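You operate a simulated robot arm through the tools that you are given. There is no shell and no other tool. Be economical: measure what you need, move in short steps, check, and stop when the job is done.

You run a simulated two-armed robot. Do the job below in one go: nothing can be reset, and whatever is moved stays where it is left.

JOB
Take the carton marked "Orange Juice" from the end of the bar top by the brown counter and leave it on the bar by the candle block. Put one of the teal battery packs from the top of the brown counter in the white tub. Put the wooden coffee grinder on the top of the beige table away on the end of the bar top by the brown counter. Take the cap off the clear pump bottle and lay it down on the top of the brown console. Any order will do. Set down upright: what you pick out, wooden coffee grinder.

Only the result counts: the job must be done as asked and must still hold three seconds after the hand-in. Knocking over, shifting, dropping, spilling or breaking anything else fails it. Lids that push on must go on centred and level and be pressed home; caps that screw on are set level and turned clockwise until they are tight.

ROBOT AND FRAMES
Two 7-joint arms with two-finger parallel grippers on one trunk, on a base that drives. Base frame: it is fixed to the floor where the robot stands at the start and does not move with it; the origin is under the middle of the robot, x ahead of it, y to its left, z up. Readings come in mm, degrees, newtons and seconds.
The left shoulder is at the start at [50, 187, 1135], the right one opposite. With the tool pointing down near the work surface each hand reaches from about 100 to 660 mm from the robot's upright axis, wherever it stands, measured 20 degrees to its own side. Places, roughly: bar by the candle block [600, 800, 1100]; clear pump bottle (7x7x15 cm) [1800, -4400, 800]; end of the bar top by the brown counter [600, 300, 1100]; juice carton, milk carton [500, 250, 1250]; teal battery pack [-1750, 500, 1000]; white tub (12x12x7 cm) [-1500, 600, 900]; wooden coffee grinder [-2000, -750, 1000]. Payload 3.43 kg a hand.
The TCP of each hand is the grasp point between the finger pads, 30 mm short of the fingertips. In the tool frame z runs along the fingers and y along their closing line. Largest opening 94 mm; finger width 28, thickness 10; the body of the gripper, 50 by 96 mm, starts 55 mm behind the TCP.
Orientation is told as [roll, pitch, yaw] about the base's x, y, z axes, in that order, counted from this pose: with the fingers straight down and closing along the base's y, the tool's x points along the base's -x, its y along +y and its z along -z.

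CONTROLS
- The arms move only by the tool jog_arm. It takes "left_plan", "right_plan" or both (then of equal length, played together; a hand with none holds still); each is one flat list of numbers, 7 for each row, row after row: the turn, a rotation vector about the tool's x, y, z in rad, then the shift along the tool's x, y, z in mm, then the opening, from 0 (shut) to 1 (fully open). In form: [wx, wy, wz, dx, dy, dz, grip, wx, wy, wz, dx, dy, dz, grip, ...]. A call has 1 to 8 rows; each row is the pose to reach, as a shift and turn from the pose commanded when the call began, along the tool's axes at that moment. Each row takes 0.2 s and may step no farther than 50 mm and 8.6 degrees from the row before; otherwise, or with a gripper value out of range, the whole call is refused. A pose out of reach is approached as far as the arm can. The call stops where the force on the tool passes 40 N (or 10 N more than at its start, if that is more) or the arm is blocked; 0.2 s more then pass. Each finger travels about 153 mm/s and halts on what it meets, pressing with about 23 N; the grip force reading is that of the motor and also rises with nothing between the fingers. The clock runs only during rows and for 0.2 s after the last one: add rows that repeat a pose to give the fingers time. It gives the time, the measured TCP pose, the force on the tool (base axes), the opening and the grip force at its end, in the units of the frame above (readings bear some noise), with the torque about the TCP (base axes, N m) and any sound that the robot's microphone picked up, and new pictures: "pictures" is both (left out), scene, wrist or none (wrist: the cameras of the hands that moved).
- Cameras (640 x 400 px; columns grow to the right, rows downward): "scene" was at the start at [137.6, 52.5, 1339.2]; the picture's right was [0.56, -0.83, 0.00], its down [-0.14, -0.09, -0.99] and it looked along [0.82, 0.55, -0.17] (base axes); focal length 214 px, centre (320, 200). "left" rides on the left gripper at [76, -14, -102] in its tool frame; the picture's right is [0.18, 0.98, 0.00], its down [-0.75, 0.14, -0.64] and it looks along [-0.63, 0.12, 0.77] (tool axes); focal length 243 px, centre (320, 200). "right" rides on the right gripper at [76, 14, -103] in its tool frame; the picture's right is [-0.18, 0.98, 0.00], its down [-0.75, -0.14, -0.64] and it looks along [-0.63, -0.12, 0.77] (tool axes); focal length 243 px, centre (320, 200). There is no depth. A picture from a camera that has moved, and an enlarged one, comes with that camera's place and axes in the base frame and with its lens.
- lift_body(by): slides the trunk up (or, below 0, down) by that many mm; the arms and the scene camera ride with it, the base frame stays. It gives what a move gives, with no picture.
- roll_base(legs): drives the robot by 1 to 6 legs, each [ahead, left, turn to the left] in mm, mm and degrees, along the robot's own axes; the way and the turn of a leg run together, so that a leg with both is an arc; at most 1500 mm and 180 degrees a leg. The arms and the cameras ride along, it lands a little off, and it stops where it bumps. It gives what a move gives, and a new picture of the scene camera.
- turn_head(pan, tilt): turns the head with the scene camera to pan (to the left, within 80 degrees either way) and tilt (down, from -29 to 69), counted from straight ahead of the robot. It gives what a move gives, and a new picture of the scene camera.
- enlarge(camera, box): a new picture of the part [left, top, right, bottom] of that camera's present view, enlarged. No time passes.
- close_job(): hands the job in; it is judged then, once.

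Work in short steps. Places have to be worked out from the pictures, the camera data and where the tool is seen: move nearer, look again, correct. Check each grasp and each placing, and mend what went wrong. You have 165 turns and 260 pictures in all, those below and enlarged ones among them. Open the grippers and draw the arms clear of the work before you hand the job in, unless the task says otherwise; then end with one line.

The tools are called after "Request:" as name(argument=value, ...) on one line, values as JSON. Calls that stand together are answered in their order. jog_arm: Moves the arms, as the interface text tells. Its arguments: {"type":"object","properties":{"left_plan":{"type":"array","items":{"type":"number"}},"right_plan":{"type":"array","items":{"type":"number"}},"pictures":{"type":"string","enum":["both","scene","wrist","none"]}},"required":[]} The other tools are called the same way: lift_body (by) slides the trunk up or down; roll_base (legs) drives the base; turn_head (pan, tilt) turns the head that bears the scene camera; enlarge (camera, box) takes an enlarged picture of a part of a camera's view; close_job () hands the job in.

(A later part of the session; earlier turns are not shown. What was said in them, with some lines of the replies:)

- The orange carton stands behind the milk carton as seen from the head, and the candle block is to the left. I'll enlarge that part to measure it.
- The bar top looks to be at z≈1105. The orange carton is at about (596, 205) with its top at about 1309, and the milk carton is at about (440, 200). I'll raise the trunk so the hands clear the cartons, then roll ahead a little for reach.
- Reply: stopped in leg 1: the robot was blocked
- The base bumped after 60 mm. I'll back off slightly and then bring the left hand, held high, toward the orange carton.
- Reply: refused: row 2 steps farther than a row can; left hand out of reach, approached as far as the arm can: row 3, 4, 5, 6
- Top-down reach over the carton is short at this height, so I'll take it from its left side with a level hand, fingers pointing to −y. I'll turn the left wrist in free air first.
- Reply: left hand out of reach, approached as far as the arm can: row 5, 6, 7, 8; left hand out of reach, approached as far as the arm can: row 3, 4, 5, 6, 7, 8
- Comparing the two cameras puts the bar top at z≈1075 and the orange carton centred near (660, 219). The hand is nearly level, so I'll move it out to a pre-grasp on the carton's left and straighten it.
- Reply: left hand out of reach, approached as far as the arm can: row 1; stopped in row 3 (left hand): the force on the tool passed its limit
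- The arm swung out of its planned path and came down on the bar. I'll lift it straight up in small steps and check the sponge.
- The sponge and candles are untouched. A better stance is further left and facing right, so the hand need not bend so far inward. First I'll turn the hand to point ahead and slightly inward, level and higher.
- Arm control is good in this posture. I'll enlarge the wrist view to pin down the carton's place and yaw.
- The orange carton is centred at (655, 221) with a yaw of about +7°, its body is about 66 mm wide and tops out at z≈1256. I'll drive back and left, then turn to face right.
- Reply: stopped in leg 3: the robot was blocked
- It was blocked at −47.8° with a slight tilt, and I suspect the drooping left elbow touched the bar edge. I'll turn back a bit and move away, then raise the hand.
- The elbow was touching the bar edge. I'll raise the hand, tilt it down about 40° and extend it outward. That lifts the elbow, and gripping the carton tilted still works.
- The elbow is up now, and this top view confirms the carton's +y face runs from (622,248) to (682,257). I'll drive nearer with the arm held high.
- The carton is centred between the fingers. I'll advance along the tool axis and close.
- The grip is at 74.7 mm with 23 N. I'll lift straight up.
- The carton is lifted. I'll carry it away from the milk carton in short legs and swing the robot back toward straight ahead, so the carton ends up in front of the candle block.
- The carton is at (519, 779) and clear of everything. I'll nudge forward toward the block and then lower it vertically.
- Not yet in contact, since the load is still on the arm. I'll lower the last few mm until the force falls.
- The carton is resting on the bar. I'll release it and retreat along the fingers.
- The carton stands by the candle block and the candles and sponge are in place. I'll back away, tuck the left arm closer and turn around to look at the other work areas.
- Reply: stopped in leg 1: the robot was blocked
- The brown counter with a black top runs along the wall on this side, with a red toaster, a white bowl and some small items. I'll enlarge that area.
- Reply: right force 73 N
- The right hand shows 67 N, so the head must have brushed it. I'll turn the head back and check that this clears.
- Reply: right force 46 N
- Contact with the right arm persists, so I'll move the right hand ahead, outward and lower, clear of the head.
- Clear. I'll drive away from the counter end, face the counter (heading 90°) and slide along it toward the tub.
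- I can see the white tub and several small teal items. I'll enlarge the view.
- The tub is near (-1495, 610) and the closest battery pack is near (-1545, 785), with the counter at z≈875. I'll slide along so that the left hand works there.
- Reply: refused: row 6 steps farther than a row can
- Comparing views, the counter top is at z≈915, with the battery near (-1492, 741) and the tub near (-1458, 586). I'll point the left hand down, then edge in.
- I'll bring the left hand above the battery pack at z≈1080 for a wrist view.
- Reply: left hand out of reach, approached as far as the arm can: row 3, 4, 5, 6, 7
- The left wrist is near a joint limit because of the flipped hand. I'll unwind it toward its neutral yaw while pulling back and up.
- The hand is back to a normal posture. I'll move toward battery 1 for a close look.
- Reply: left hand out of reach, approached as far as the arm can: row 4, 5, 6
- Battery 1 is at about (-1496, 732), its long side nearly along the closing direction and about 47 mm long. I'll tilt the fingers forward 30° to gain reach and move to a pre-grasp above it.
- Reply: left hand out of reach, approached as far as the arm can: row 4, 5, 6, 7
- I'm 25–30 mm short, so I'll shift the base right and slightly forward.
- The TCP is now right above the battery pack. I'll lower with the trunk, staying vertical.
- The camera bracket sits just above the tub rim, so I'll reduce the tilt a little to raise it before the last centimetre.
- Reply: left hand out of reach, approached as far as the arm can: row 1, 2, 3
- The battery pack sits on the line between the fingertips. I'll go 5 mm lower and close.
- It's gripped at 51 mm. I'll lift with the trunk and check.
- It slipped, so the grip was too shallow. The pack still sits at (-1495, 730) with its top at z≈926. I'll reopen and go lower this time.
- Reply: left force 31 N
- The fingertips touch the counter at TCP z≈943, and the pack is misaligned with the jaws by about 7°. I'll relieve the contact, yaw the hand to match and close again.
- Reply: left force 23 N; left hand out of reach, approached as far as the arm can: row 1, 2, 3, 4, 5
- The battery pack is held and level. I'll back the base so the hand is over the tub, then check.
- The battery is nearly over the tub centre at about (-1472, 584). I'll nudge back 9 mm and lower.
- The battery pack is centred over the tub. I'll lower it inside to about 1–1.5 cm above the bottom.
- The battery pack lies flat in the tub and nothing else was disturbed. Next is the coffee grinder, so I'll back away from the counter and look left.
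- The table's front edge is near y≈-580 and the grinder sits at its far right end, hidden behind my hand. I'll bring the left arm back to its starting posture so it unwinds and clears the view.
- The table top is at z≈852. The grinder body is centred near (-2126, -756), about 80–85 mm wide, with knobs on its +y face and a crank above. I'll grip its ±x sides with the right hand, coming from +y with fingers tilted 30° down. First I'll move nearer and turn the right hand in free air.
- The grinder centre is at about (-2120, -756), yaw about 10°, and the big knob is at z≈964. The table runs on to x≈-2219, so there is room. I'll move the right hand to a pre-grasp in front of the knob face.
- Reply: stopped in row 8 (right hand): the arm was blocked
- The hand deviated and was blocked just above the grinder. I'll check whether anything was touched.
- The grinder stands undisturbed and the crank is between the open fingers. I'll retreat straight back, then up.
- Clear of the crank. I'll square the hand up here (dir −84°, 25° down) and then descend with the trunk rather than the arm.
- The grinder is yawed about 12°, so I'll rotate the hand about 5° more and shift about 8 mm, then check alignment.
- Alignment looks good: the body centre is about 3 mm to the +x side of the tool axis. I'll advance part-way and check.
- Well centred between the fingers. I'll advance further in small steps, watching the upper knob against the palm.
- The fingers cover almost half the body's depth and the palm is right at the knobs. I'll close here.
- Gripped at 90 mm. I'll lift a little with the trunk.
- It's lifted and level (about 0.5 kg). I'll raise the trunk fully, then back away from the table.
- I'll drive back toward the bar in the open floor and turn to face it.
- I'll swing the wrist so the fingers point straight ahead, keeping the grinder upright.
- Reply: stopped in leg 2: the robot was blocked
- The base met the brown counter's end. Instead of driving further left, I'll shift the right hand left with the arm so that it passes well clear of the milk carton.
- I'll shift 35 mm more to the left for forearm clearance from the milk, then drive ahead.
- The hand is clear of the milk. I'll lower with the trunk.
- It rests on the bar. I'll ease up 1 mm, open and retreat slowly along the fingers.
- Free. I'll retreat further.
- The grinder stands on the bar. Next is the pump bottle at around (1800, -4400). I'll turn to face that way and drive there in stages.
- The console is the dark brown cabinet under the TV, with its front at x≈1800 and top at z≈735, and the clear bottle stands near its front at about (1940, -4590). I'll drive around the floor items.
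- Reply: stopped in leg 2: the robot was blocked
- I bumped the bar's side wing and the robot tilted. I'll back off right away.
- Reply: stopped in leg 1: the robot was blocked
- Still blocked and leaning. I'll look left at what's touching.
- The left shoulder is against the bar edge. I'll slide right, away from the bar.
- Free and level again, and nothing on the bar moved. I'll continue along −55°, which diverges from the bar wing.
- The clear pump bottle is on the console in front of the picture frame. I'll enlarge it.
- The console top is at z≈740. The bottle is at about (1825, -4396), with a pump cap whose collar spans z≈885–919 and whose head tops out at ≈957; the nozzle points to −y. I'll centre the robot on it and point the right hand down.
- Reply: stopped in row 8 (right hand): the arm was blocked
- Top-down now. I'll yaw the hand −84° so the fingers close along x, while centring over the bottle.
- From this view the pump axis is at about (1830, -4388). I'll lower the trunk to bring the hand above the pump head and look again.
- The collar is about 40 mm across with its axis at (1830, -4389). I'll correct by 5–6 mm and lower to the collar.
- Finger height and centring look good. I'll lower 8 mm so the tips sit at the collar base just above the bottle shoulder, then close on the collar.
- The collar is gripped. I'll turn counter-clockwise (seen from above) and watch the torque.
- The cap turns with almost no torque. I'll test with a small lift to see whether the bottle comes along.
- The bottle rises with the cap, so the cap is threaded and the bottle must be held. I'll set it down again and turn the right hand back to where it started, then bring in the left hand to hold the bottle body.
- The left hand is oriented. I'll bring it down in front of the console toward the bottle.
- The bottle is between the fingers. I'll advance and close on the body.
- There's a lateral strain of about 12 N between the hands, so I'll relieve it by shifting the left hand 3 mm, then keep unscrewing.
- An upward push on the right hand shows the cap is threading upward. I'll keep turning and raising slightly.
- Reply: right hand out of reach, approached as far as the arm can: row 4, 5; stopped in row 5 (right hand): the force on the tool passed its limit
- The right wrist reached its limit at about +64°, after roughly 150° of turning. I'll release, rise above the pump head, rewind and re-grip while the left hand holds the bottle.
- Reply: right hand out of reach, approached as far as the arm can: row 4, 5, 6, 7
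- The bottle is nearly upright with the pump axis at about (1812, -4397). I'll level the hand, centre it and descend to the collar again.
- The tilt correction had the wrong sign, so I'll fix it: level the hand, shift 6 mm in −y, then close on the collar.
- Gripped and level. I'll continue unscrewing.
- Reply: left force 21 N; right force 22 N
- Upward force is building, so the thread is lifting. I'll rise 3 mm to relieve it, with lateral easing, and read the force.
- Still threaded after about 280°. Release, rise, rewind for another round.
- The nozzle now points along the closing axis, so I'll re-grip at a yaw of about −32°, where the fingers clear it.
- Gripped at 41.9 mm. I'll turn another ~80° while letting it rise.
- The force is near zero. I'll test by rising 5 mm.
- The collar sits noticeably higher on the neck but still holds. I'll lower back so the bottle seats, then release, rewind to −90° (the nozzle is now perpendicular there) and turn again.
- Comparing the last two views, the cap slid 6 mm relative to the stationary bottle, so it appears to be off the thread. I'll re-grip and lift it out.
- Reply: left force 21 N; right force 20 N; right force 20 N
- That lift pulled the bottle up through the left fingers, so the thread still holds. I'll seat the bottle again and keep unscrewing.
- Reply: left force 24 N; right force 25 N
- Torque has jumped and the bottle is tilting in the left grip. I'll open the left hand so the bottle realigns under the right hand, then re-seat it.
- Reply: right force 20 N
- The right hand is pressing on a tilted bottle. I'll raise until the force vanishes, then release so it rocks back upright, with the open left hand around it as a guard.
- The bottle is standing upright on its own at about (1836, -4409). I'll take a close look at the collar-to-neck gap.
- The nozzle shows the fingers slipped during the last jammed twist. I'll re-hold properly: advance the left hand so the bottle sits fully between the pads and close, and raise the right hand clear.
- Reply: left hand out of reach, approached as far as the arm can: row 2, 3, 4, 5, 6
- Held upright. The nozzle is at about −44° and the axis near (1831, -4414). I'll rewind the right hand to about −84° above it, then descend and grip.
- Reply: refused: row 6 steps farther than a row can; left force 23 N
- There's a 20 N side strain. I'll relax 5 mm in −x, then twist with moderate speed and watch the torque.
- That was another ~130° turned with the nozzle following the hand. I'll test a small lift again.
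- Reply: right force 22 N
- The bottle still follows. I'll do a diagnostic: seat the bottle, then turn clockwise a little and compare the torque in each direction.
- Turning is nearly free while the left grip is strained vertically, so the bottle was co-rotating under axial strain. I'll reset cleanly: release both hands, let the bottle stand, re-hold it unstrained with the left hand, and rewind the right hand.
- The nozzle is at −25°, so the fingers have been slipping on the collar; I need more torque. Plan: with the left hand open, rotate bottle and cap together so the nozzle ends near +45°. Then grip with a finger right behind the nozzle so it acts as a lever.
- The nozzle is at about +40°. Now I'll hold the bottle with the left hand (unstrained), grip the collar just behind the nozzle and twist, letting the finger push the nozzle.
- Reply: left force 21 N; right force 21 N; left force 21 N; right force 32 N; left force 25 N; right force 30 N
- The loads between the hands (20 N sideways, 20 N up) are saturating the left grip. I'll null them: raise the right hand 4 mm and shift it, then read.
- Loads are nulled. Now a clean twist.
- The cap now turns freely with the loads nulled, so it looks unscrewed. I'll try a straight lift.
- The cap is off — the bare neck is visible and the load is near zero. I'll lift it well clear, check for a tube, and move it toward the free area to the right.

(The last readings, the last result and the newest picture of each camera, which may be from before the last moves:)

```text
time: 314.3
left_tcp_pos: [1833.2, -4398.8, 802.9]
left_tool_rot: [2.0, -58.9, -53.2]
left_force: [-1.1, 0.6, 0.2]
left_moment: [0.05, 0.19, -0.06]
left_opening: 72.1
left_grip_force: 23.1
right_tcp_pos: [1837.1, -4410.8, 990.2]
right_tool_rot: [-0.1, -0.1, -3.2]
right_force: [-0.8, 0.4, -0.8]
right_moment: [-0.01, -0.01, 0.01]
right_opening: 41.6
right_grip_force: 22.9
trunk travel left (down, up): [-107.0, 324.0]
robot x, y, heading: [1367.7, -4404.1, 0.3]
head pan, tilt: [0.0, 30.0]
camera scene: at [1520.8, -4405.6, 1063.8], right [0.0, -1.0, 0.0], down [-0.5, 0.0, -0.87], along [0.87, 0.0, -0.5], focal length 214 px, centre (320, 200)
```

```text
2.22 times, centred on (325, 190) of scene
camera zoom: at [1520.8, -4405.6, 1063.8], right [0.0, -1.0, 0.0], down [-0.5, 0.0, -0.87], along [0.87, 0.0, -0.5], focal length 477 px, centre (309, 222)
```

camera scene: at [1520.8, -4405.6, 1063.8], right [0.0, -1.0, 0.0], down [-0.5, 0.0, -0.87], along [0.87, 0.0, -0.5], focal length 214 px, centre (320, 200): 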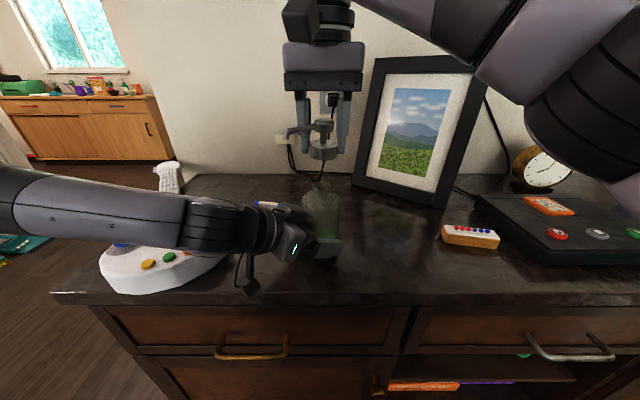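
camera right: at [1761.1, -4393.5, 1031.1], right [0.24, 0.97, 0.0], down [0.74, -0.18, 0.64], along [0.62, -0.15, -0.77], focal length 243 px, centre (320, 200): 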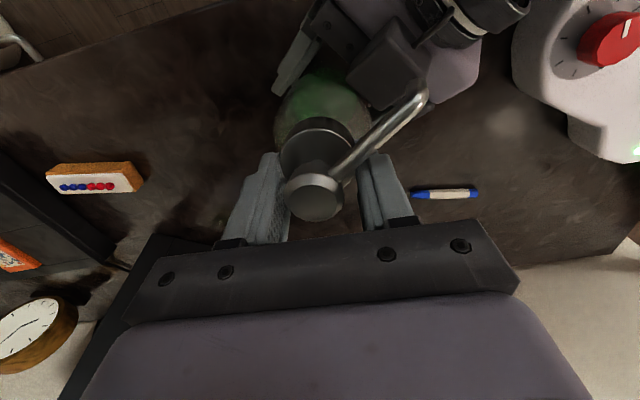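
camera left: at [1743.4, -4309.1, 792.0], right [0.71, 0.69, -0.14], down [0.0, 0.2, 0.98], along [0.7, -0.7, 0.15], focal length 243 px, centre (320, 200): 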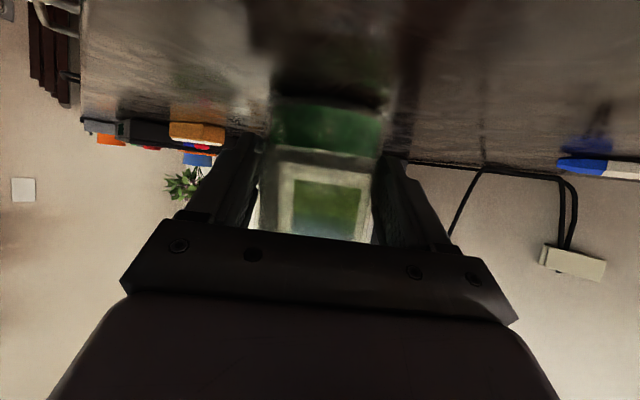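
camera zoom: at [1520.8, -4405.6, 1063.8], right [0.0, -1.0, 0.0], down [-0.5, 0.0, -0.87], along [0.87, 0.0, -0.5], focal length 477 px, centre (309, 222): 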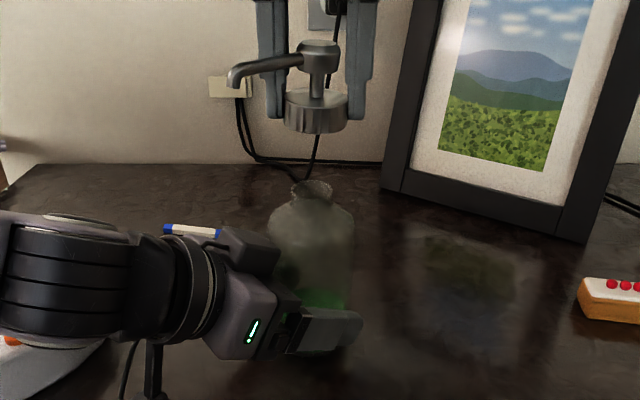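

No tube; the cap is free. I'll carry it to about (1880, -4560) and lower.

Request:
jog_arm(right_plan=[0, 0, 0, -12, -36, 0, 0.2, 0, 0, 0, -25, -73, 0, 0.2, 0, 0, 0, -38, -110, 0, 0.2, 0, 0, 0, -50, -147, 0, 0.2, 0, 0, 0, -50, -147, 0, 0.2], pictures="none")

Request:
jog_arm(right_plan=[0, 0, 0, 0, 0, 40, 0.2, 0, 0, 0, 0, 0, 80, 0.2, 0, 0, 0, 0, 0, 120, 0.2, 0, 0, 0, 0, 0, 160, 0.2, 0, 0, 0, 0, 0, 180, 0.2, 0, 0, 0, 0, 0, 180, 0.2])

Request:
enlarge(camera="scene", box=[320, 120, 460, 280])

```text
time: 315.5
left_tcp_pos: [1834.1, -4400.8, 803.8]
left_tool_rot: [2.1, -58.8, -53.3]
left_force: [-0.5, 0.9, -1.0]
left_moment: [0.07, 0.04, -0.04]
left_opening: 72.3
left_grip_force: 23.0
right_tcp_pos: [1876.2, -4559.8, 992.1]
right_tool_rot: [0.0, 0.0, -3.3]
right_force: [0.3, -0.5, 0.8]
right_moment: [0.01, 0.02, -0.02]
right_opening: 41.5
right_grip_force: 22.8
trunk travel left (down, up): [-107.0, 324.0]
robot x, y, heading: [1370.3, -4408.6, 0.4]
head pan, tilt: [0.0, 30.0]
```

```text
time: 316.9
left_tcp_pos: [1835.1, -4399.8, 803.6]
left_tool_rot: [2.0, -58.9, -53.2]
left_force: [-0.7, 0.4, -1.9]
left_moment: [0.04, 0.05, -0.05]
left_opening: 72.0
left_grip_force: 23.3
right_tcp_pos: [1878.8, -4562.2, 811.3]
right_tool_rot: [0.0, 0.0, -3.3]
right_force: [-0.2, 0.5, 0.4]
right_moment: [0.02, 0.02, 0.04]
right_opening: 41.4
right_grip_force: 23.0
trunk travel left (down, up): [-107.0, 324.0]
robot x, y, heading: [1372.0, -4405.7, 0.4]
head pan, tilt: [0.0, 30.0]
camera scene: at [1521.1, -4405.7, 1063.8], right [0.0, -1.0, 0.0], down [-0.5, 0.0, -0.87], along [0.87, 0.0, -0.5], focal length 214 px, centre (320, 200)
camera right: at [1802.9, -4544.9, 913.7], right [0.24, 0.97, 0.0], down [0.74, -0.18, 0.64], along [0.62, -0.15, -0.77], focal length 243 px, centre (320, 200)
```

scene: 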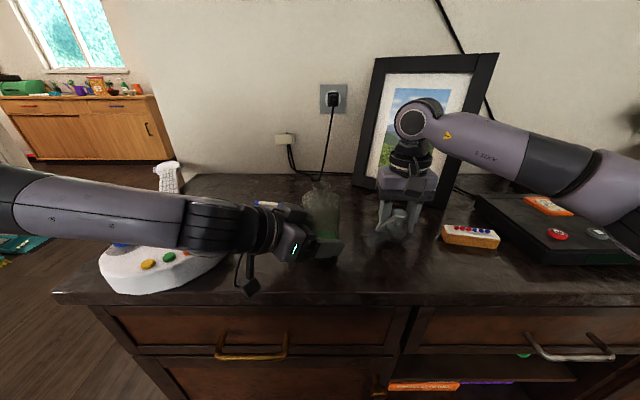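
right: 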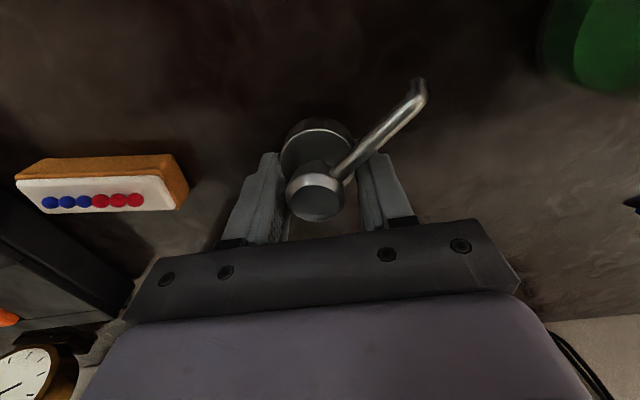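

```text
2.50 times, centred on (390, 200) of scene
camera zoom: at [1521.1, -4405.7, 1063.8], right [0.0, -1.0, 0.0], down [-0.5, 0.0, -0.87], along [0.87, 0.0, -0.5], focal length 536 px, centre (145, 200)
```

zoom: 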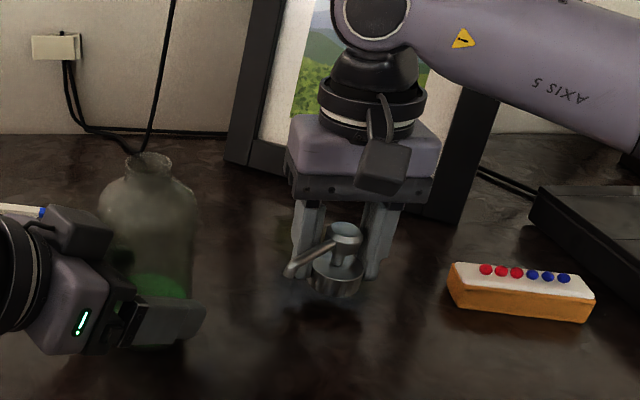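

Request:
jog_arm(right_plan=[0, 0, 0, 0, 0, 8, 0.2, 0, 0, 0, 0, 0, 16, 0.2, 0, 0, 0, 0, 0, 22, 0.2, 0, 0, 0, 0, 0, 22, 0.2], pictures="none")

Request:
jog_arm(right_plan=[0, 0, 0, 0, 0, 2, 0.2, 0, 0, 0, 0, 0, 4, 0.2], pictures="none")

Request:
enlarge(camera="scene", box=[370, 190, 430, 250])

```text
time: 317.9
left_tcp_pos: [1833.4, -4399.3, 805.4]
left_tool_rot: [2.1, -58.9, -53.2]
left_force: [0.4, 0.1, -3.9]
left_moment: [0.01, -0.02, 0.01]
left_opening: 72.0
left_grip_force: 23.2
right_tcp_pos: [1878.5, -4561.1, 792.0]
right_tool_rot: [0.1, -0.5, -3.3]
right_force: [1.5, -0.1, 20.8]
right_moment: [-0.15, 0.36, 0.04]
right_opening: 41.5
right_grip_force: 23.0
trunk travel left (down, up): [-107.0, 324.0]
robot x, y, heading: [1370.9, -4405.0, -0.1]
head pan, tilt: [0.0, 30.0]
```

```text
time: 318.5
left_tcp_pos: [1832.0, -4400.4, 806.1]
left_tool_rot: [2.2, -59.1, -53.4]
left_force: [-1.2, -0.8, -3.6]
left_moment: [0.04, 0.02, -0.03]
left_opening: 71.8
left_grip_force: 22.9
right_tcp_pos: [1879.1, -4560.6, 789.6]
right_tool_rot: [0.0, -0.8, -3.3]
right_force: [4.8, -2.0, 35.2]
right_moment: [-0.54, 0.41, -0.06]
right_opening: 41.5
right_grip_force: 22.8
trunk travel left (down, up): [-107.0, 324.0]
robot x, y, heading: [1374.0, -4404.9, -0.2]
head pan, tilt: [0.0, 30.0]
```

```text
6.67 times, centred on (400, 220) of scene
camera zoom: at [1519.2, -4405.1, 1064.4], right [0.0, -1.0, 0.0], down [-0.5, 0.0, -0.87], along [0.87, 0.0, -0.5], focal length 1430 px, centre (-213, 67)
```

zoom: 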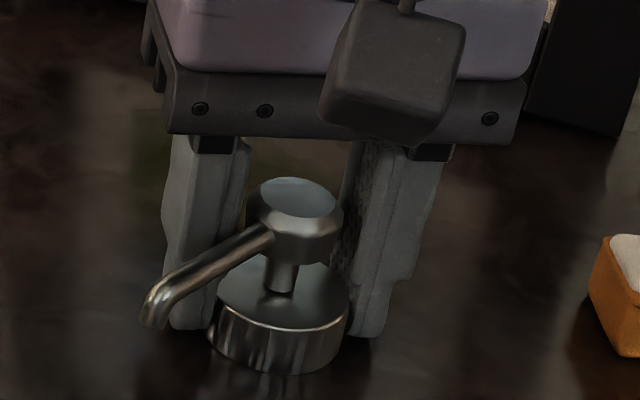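

The cap is on the console. I'll relieve the press, release and rise.

Request:
jog_arm(right_plan=[0, 0, 0, 0, 0, -3, 0.2, 0, 0, 0, 0, 0, -5, 0.2, 0, 0, 0, 0, 0, -5, 0.2], pictures="none")

Request:
jog_arm(right_plan=[0, 0, 0, 0, 0, 0, 0.6, 0, 0, 0, 0, 0, 0, 1, 0, 0, 0, 0, 0, 0, 1, 0, 0, 0, 0, 0, -20, 1, 0, 0, 0, 0, 0, -60, 1, 0, 0, 0, 0, 0, -110, 1, 0, 0, 0, 0, 0, -150, 1])

Request:
enlarge(camera="scene", box=[290, 150, 450, 270])

```text
time: 319.3
left_tcp_pos: [1833.5, -4399.8, 804.6]
left_tool_rot: [2.0, -58.9, -53.2]
left_force: [-0.2, 0.4, -3.2]
left_moment: [0.04, 0.03, 0.0]
left_opening: 72.0
left_grip_force: 22.7
right_tcp_pos: [1878.4, -4562.3, 791.3]
right_tool_rot: [0.0, -0.2, -3.4]
right_force: [7.7, -0.5, 17.4]
right_moment: [-0.08, -0.28, 0.02]
right_opening: 41.3
right_grip_force: 23.0
trunk travel left (down, up): [-107.0, 324.0]
robot x, y, heading: [1367.7, -4403.2, 0.2]
head pan, tilt: [0.0, 30.0]
```

```text
time: 320.9
left_tcp_pos: [1832.5, -4400.3, 804.3]
left_tool_rot: [2.0, -58.9, -53.2]
left_force: [0.1, 0.9, 0.4]
left_moment: [0.01, 0.12, -0.08]
left_opening: 71.9
left_grip_force: 23.4
right_tcp_pos: [1876.3, -4560.9, 941.1]
right_tool_rot: [0.0, 0.1, -3.2]
right_force: [0.5, 0.0, -0.2]
right_moment: [-0.02, -0.02, -0.04]
right_opening: 93.8
right_grip_force: 0.1
trunk travel left (down, up): [-107.0, 324.0]
robot x, y, heading: [1370.4, -4409.1, 0.1]
head pan, tilt: [0.0, 30.0]
camera scene: at [1521.1, -4405.6, 1063.7], right [0.0, -1.0, 0.0], down [-0.5, 0.0, -0.87], along [0.87, 0.0, -0.5], focal length 214 px, centre (320, 200)
camera right: at [1802.1, -4542.9, 1042.8], right [0.24, 0.97, 0.0], down [0.74, -0.18, 0.64], along [0.62, -0.15, -0.77], focal length 243 px, centre (320, 200)
```

scene: 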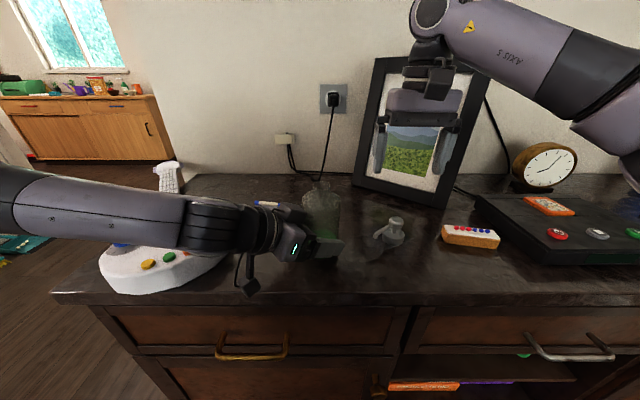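
right: 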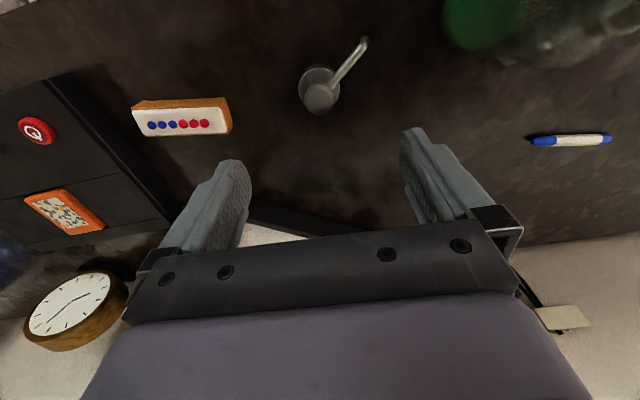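

```text
3.33 times, centred on (370, 210) of scene
camera zoom: at [1521.1, -4405.6, 1063.7], right [0.0, -1.0, 0.0], down [-0.5, 0.0, -0.87], along [0.87, 0.0, -0.5], focal length 715 px, centre (153, 167)
```

zoom: 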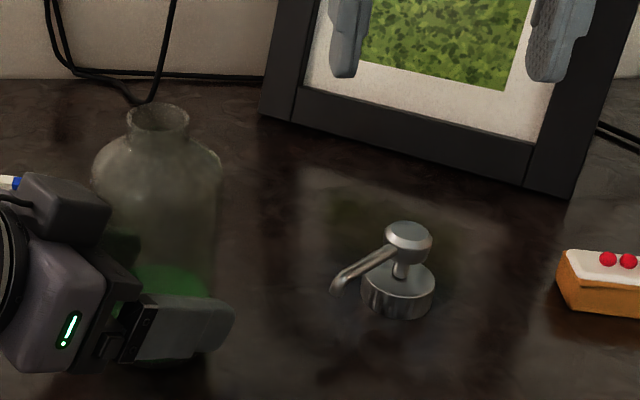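

The cap stands on the console. Now I'll slide the bottle back about 15 mm to its original spot with the left hand, release it, and retreat.

Request:
jog_arm(left_plan=[0, 0, 0, 2.5, 1.6, -4, 0.5, 0, 0, 0, 5, 3.3, -8.6, 0.5, 0, 0, 0, 7.7, 5, -12.9, 0.5, 0, 0, 0, 7.7, 5, -12.9, 0.5], pictures="none")

Request:
jog_arm(left_plan=[0, 0, 0, 0, 0, 0, 0.82, 0, 0, 0, 0, 0, 0, 0.9, 0, 0, 0, 0, 0, 0, 1, 0, 0, 0, 0, 0, -5, 1, 0, 0, 0, 0, 0, -30, 1, 0, 0, 0, 0, 0, -70, 1, 0, 0, 0, 0, 0, -110, 1, 0, 0, 0, 0, 0, -140, 1], pictures="scene")

Request:
enlarge(camera="scene", box=[270, 150, 430, 270])

```text
time: 321.9
left_tcp_pos: [1827.8, -4383.3, 804.9]
left_tool_rot: [2.1, -58.9, -53.3]
left_force: [-0.3, 0.0, -3.4]
left_moment: [0.04, 0.03, -0.02]
left_opening: 71.9
left_grip_force: 22.5
right_tcp_pos: [1877.0, -4562.3, 940.3]
right_tool_rot: [0.0, 0.0, -3.4]
right_force: [-0.3, 0.6, -0.8]
right_moment: [-0.01, 0.03, 0.02]
right_opening: 94.3
right_grip_force: 0.0
trunk travel left (down, up): [-107.0, 324.0]
robot x, y, heading: [1368.2, -4402.8, 0.1]
head pan, tilt: [0.0, 30.0]
```

```text
time: 323.7
left_tcp_pos: [1753.3, -4293.3, 877.3]
left_tool_rot: [1.7, -58.8, -53.1]
left_force: [-0.2, -0.4, 0.7]
left_moment: [0.01, 0.05, -0.01]
left_opening: 93.7
left_grip_force: 0.1
right_tcp_pos: [1877.4, -4561.9, 939.5]
right_tool_rot: [0.1, -0.1, -3.3]
right_force: [0.0, -0.5, -0.4]
right_moment: [-0.01, 0.03, 0.03]
right_opening: 94.1
right_grip_force: 0.1
trunk travel left (down, up): [-107.0, 324.0]
robot x, y, heading: [1369.1, -4408.5, -0.1]
head pan, tilt: [0.0, 30.0]
camera scene: at [1520.8, -4405.8, 1063.8], right [0.0, -1.0, 0.0], down [-0.5, 0.0, -0.87], along [0.87, 0.0, -0.5], focal length 214 px, centre (320, 200)
```

scene: 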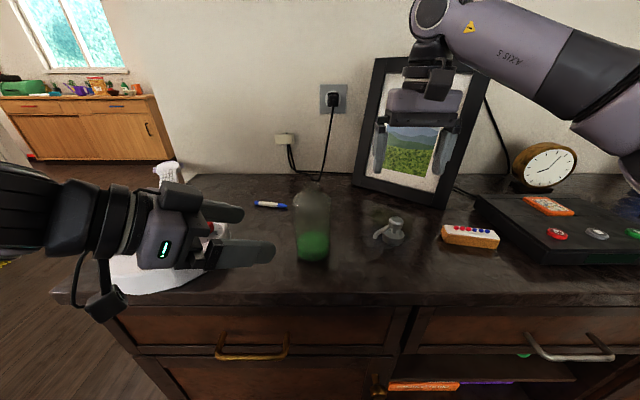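

```text
3.33 times, centred on (350, 210) of scene
camera zoom: at [1520.8, -4405.8, 1063.8], right [0.0, -1.0, 0.0], down [-0.5, 0.0, -0.87], along [0.87, 0.0, -0.5], focal length 715 px, centre (220, 167)
```

zoom: 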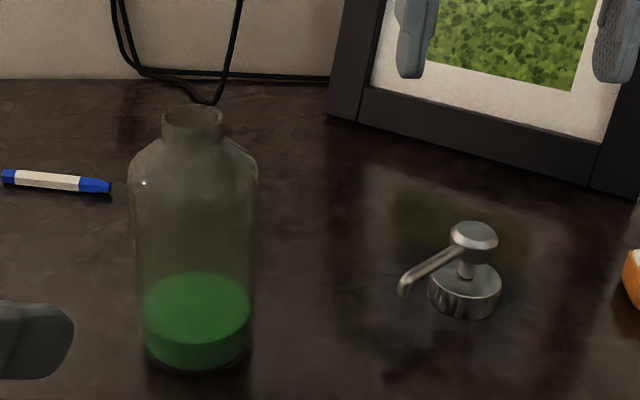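

The bottle stands upright with the liquid inside, and the cap lies on the console. I'll raise the arms and back away.

Request:
lift_body(by=100)

Request:
roll_base(legs=[[-200, 0, 0]])

```text
time: 325.0
left_tcp_pos: [1754.9, -4292.7, 978.4]
left_tool_rot: [2.0, -58.9, -53.3]
left_force: [-0.1, -0.1, 0.5]
left_moment: [0.02, 0.0, -0.01]
left_opening: 94.1
left_grip_force: 0.2
right_tcp_pos: [1877.7, -4560.8, 1040.1]
right_tool_rot: [0.0, 0.0, -3.3]
right_force: [0.0, 0.4, 0.0]
right_moment: [0.0, 0.01, -0.02]
right_opening: 94.1
right_grip_force: 0.1
trunk travel left (down, up): [-207.0, 224.0]
robot x, y, heading: [1366.1, -4409.5, 0.1]
head pan, tilt: [0.0, 30.0]
```

```text
time: 326.6
left_tcp_pos: [1553.1, -4293.0, 977.5]
left_tool_rot: [1.9, -58.9, -53.2]
left_force: [0.1, 0.6, -0.1]
left_moment: [0.01, -0.02, 0.0]
left_opening: 94.2
left_grip_force: 0.0
right_tcp_pos: [1676.6, -4559.3, 1039.5]
right_tool_rot: [0.0, -0.1, -3.1]
right_force: [-0.5, -0.3, -0.7]
right_moment: [-0.04, 0.03, 0.0]
right_opening: 94.1
right_grip_force: 0.2
trunk travel left (down, up): [-207.0, 224.0]
robot x, y, heading: [1168.4, -4407.2, 0.3]
head pan, tilt: [0.0, 30.0]
camera scene: at [1319.4, -4405.7, 1163.9], right [0.0, -1.0, 0.0], down [-0.5, 0.0, -0.87], along [0.87, 0.0, -0.5], focal length 214 px, centre (320, 200)
```

scene: 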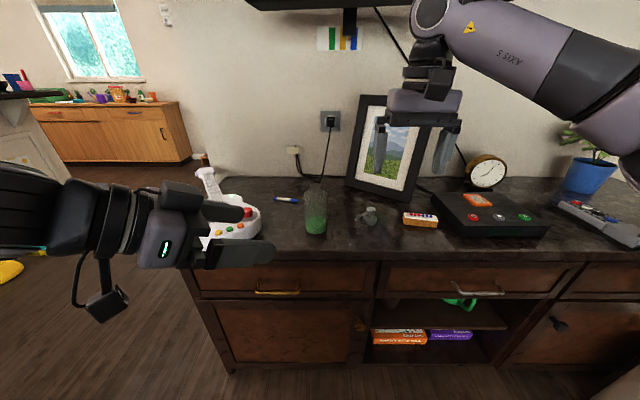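

All four parts are done, the grippers are open and the arms are clear. I'm handing in.

Request:
close_job()

```text
The job is handed in.
```

The job is handed in: the orange juice is by the candle block, one battery pack is in the white tub, the grinder is at the brown-counter end of the bar, and the pump cap is on the brown console. The grinder sits about 170 mm further along the bar, toward the candle block, from where the carton stood. The base bumped the bar twice along the way, and I saw nothing move.
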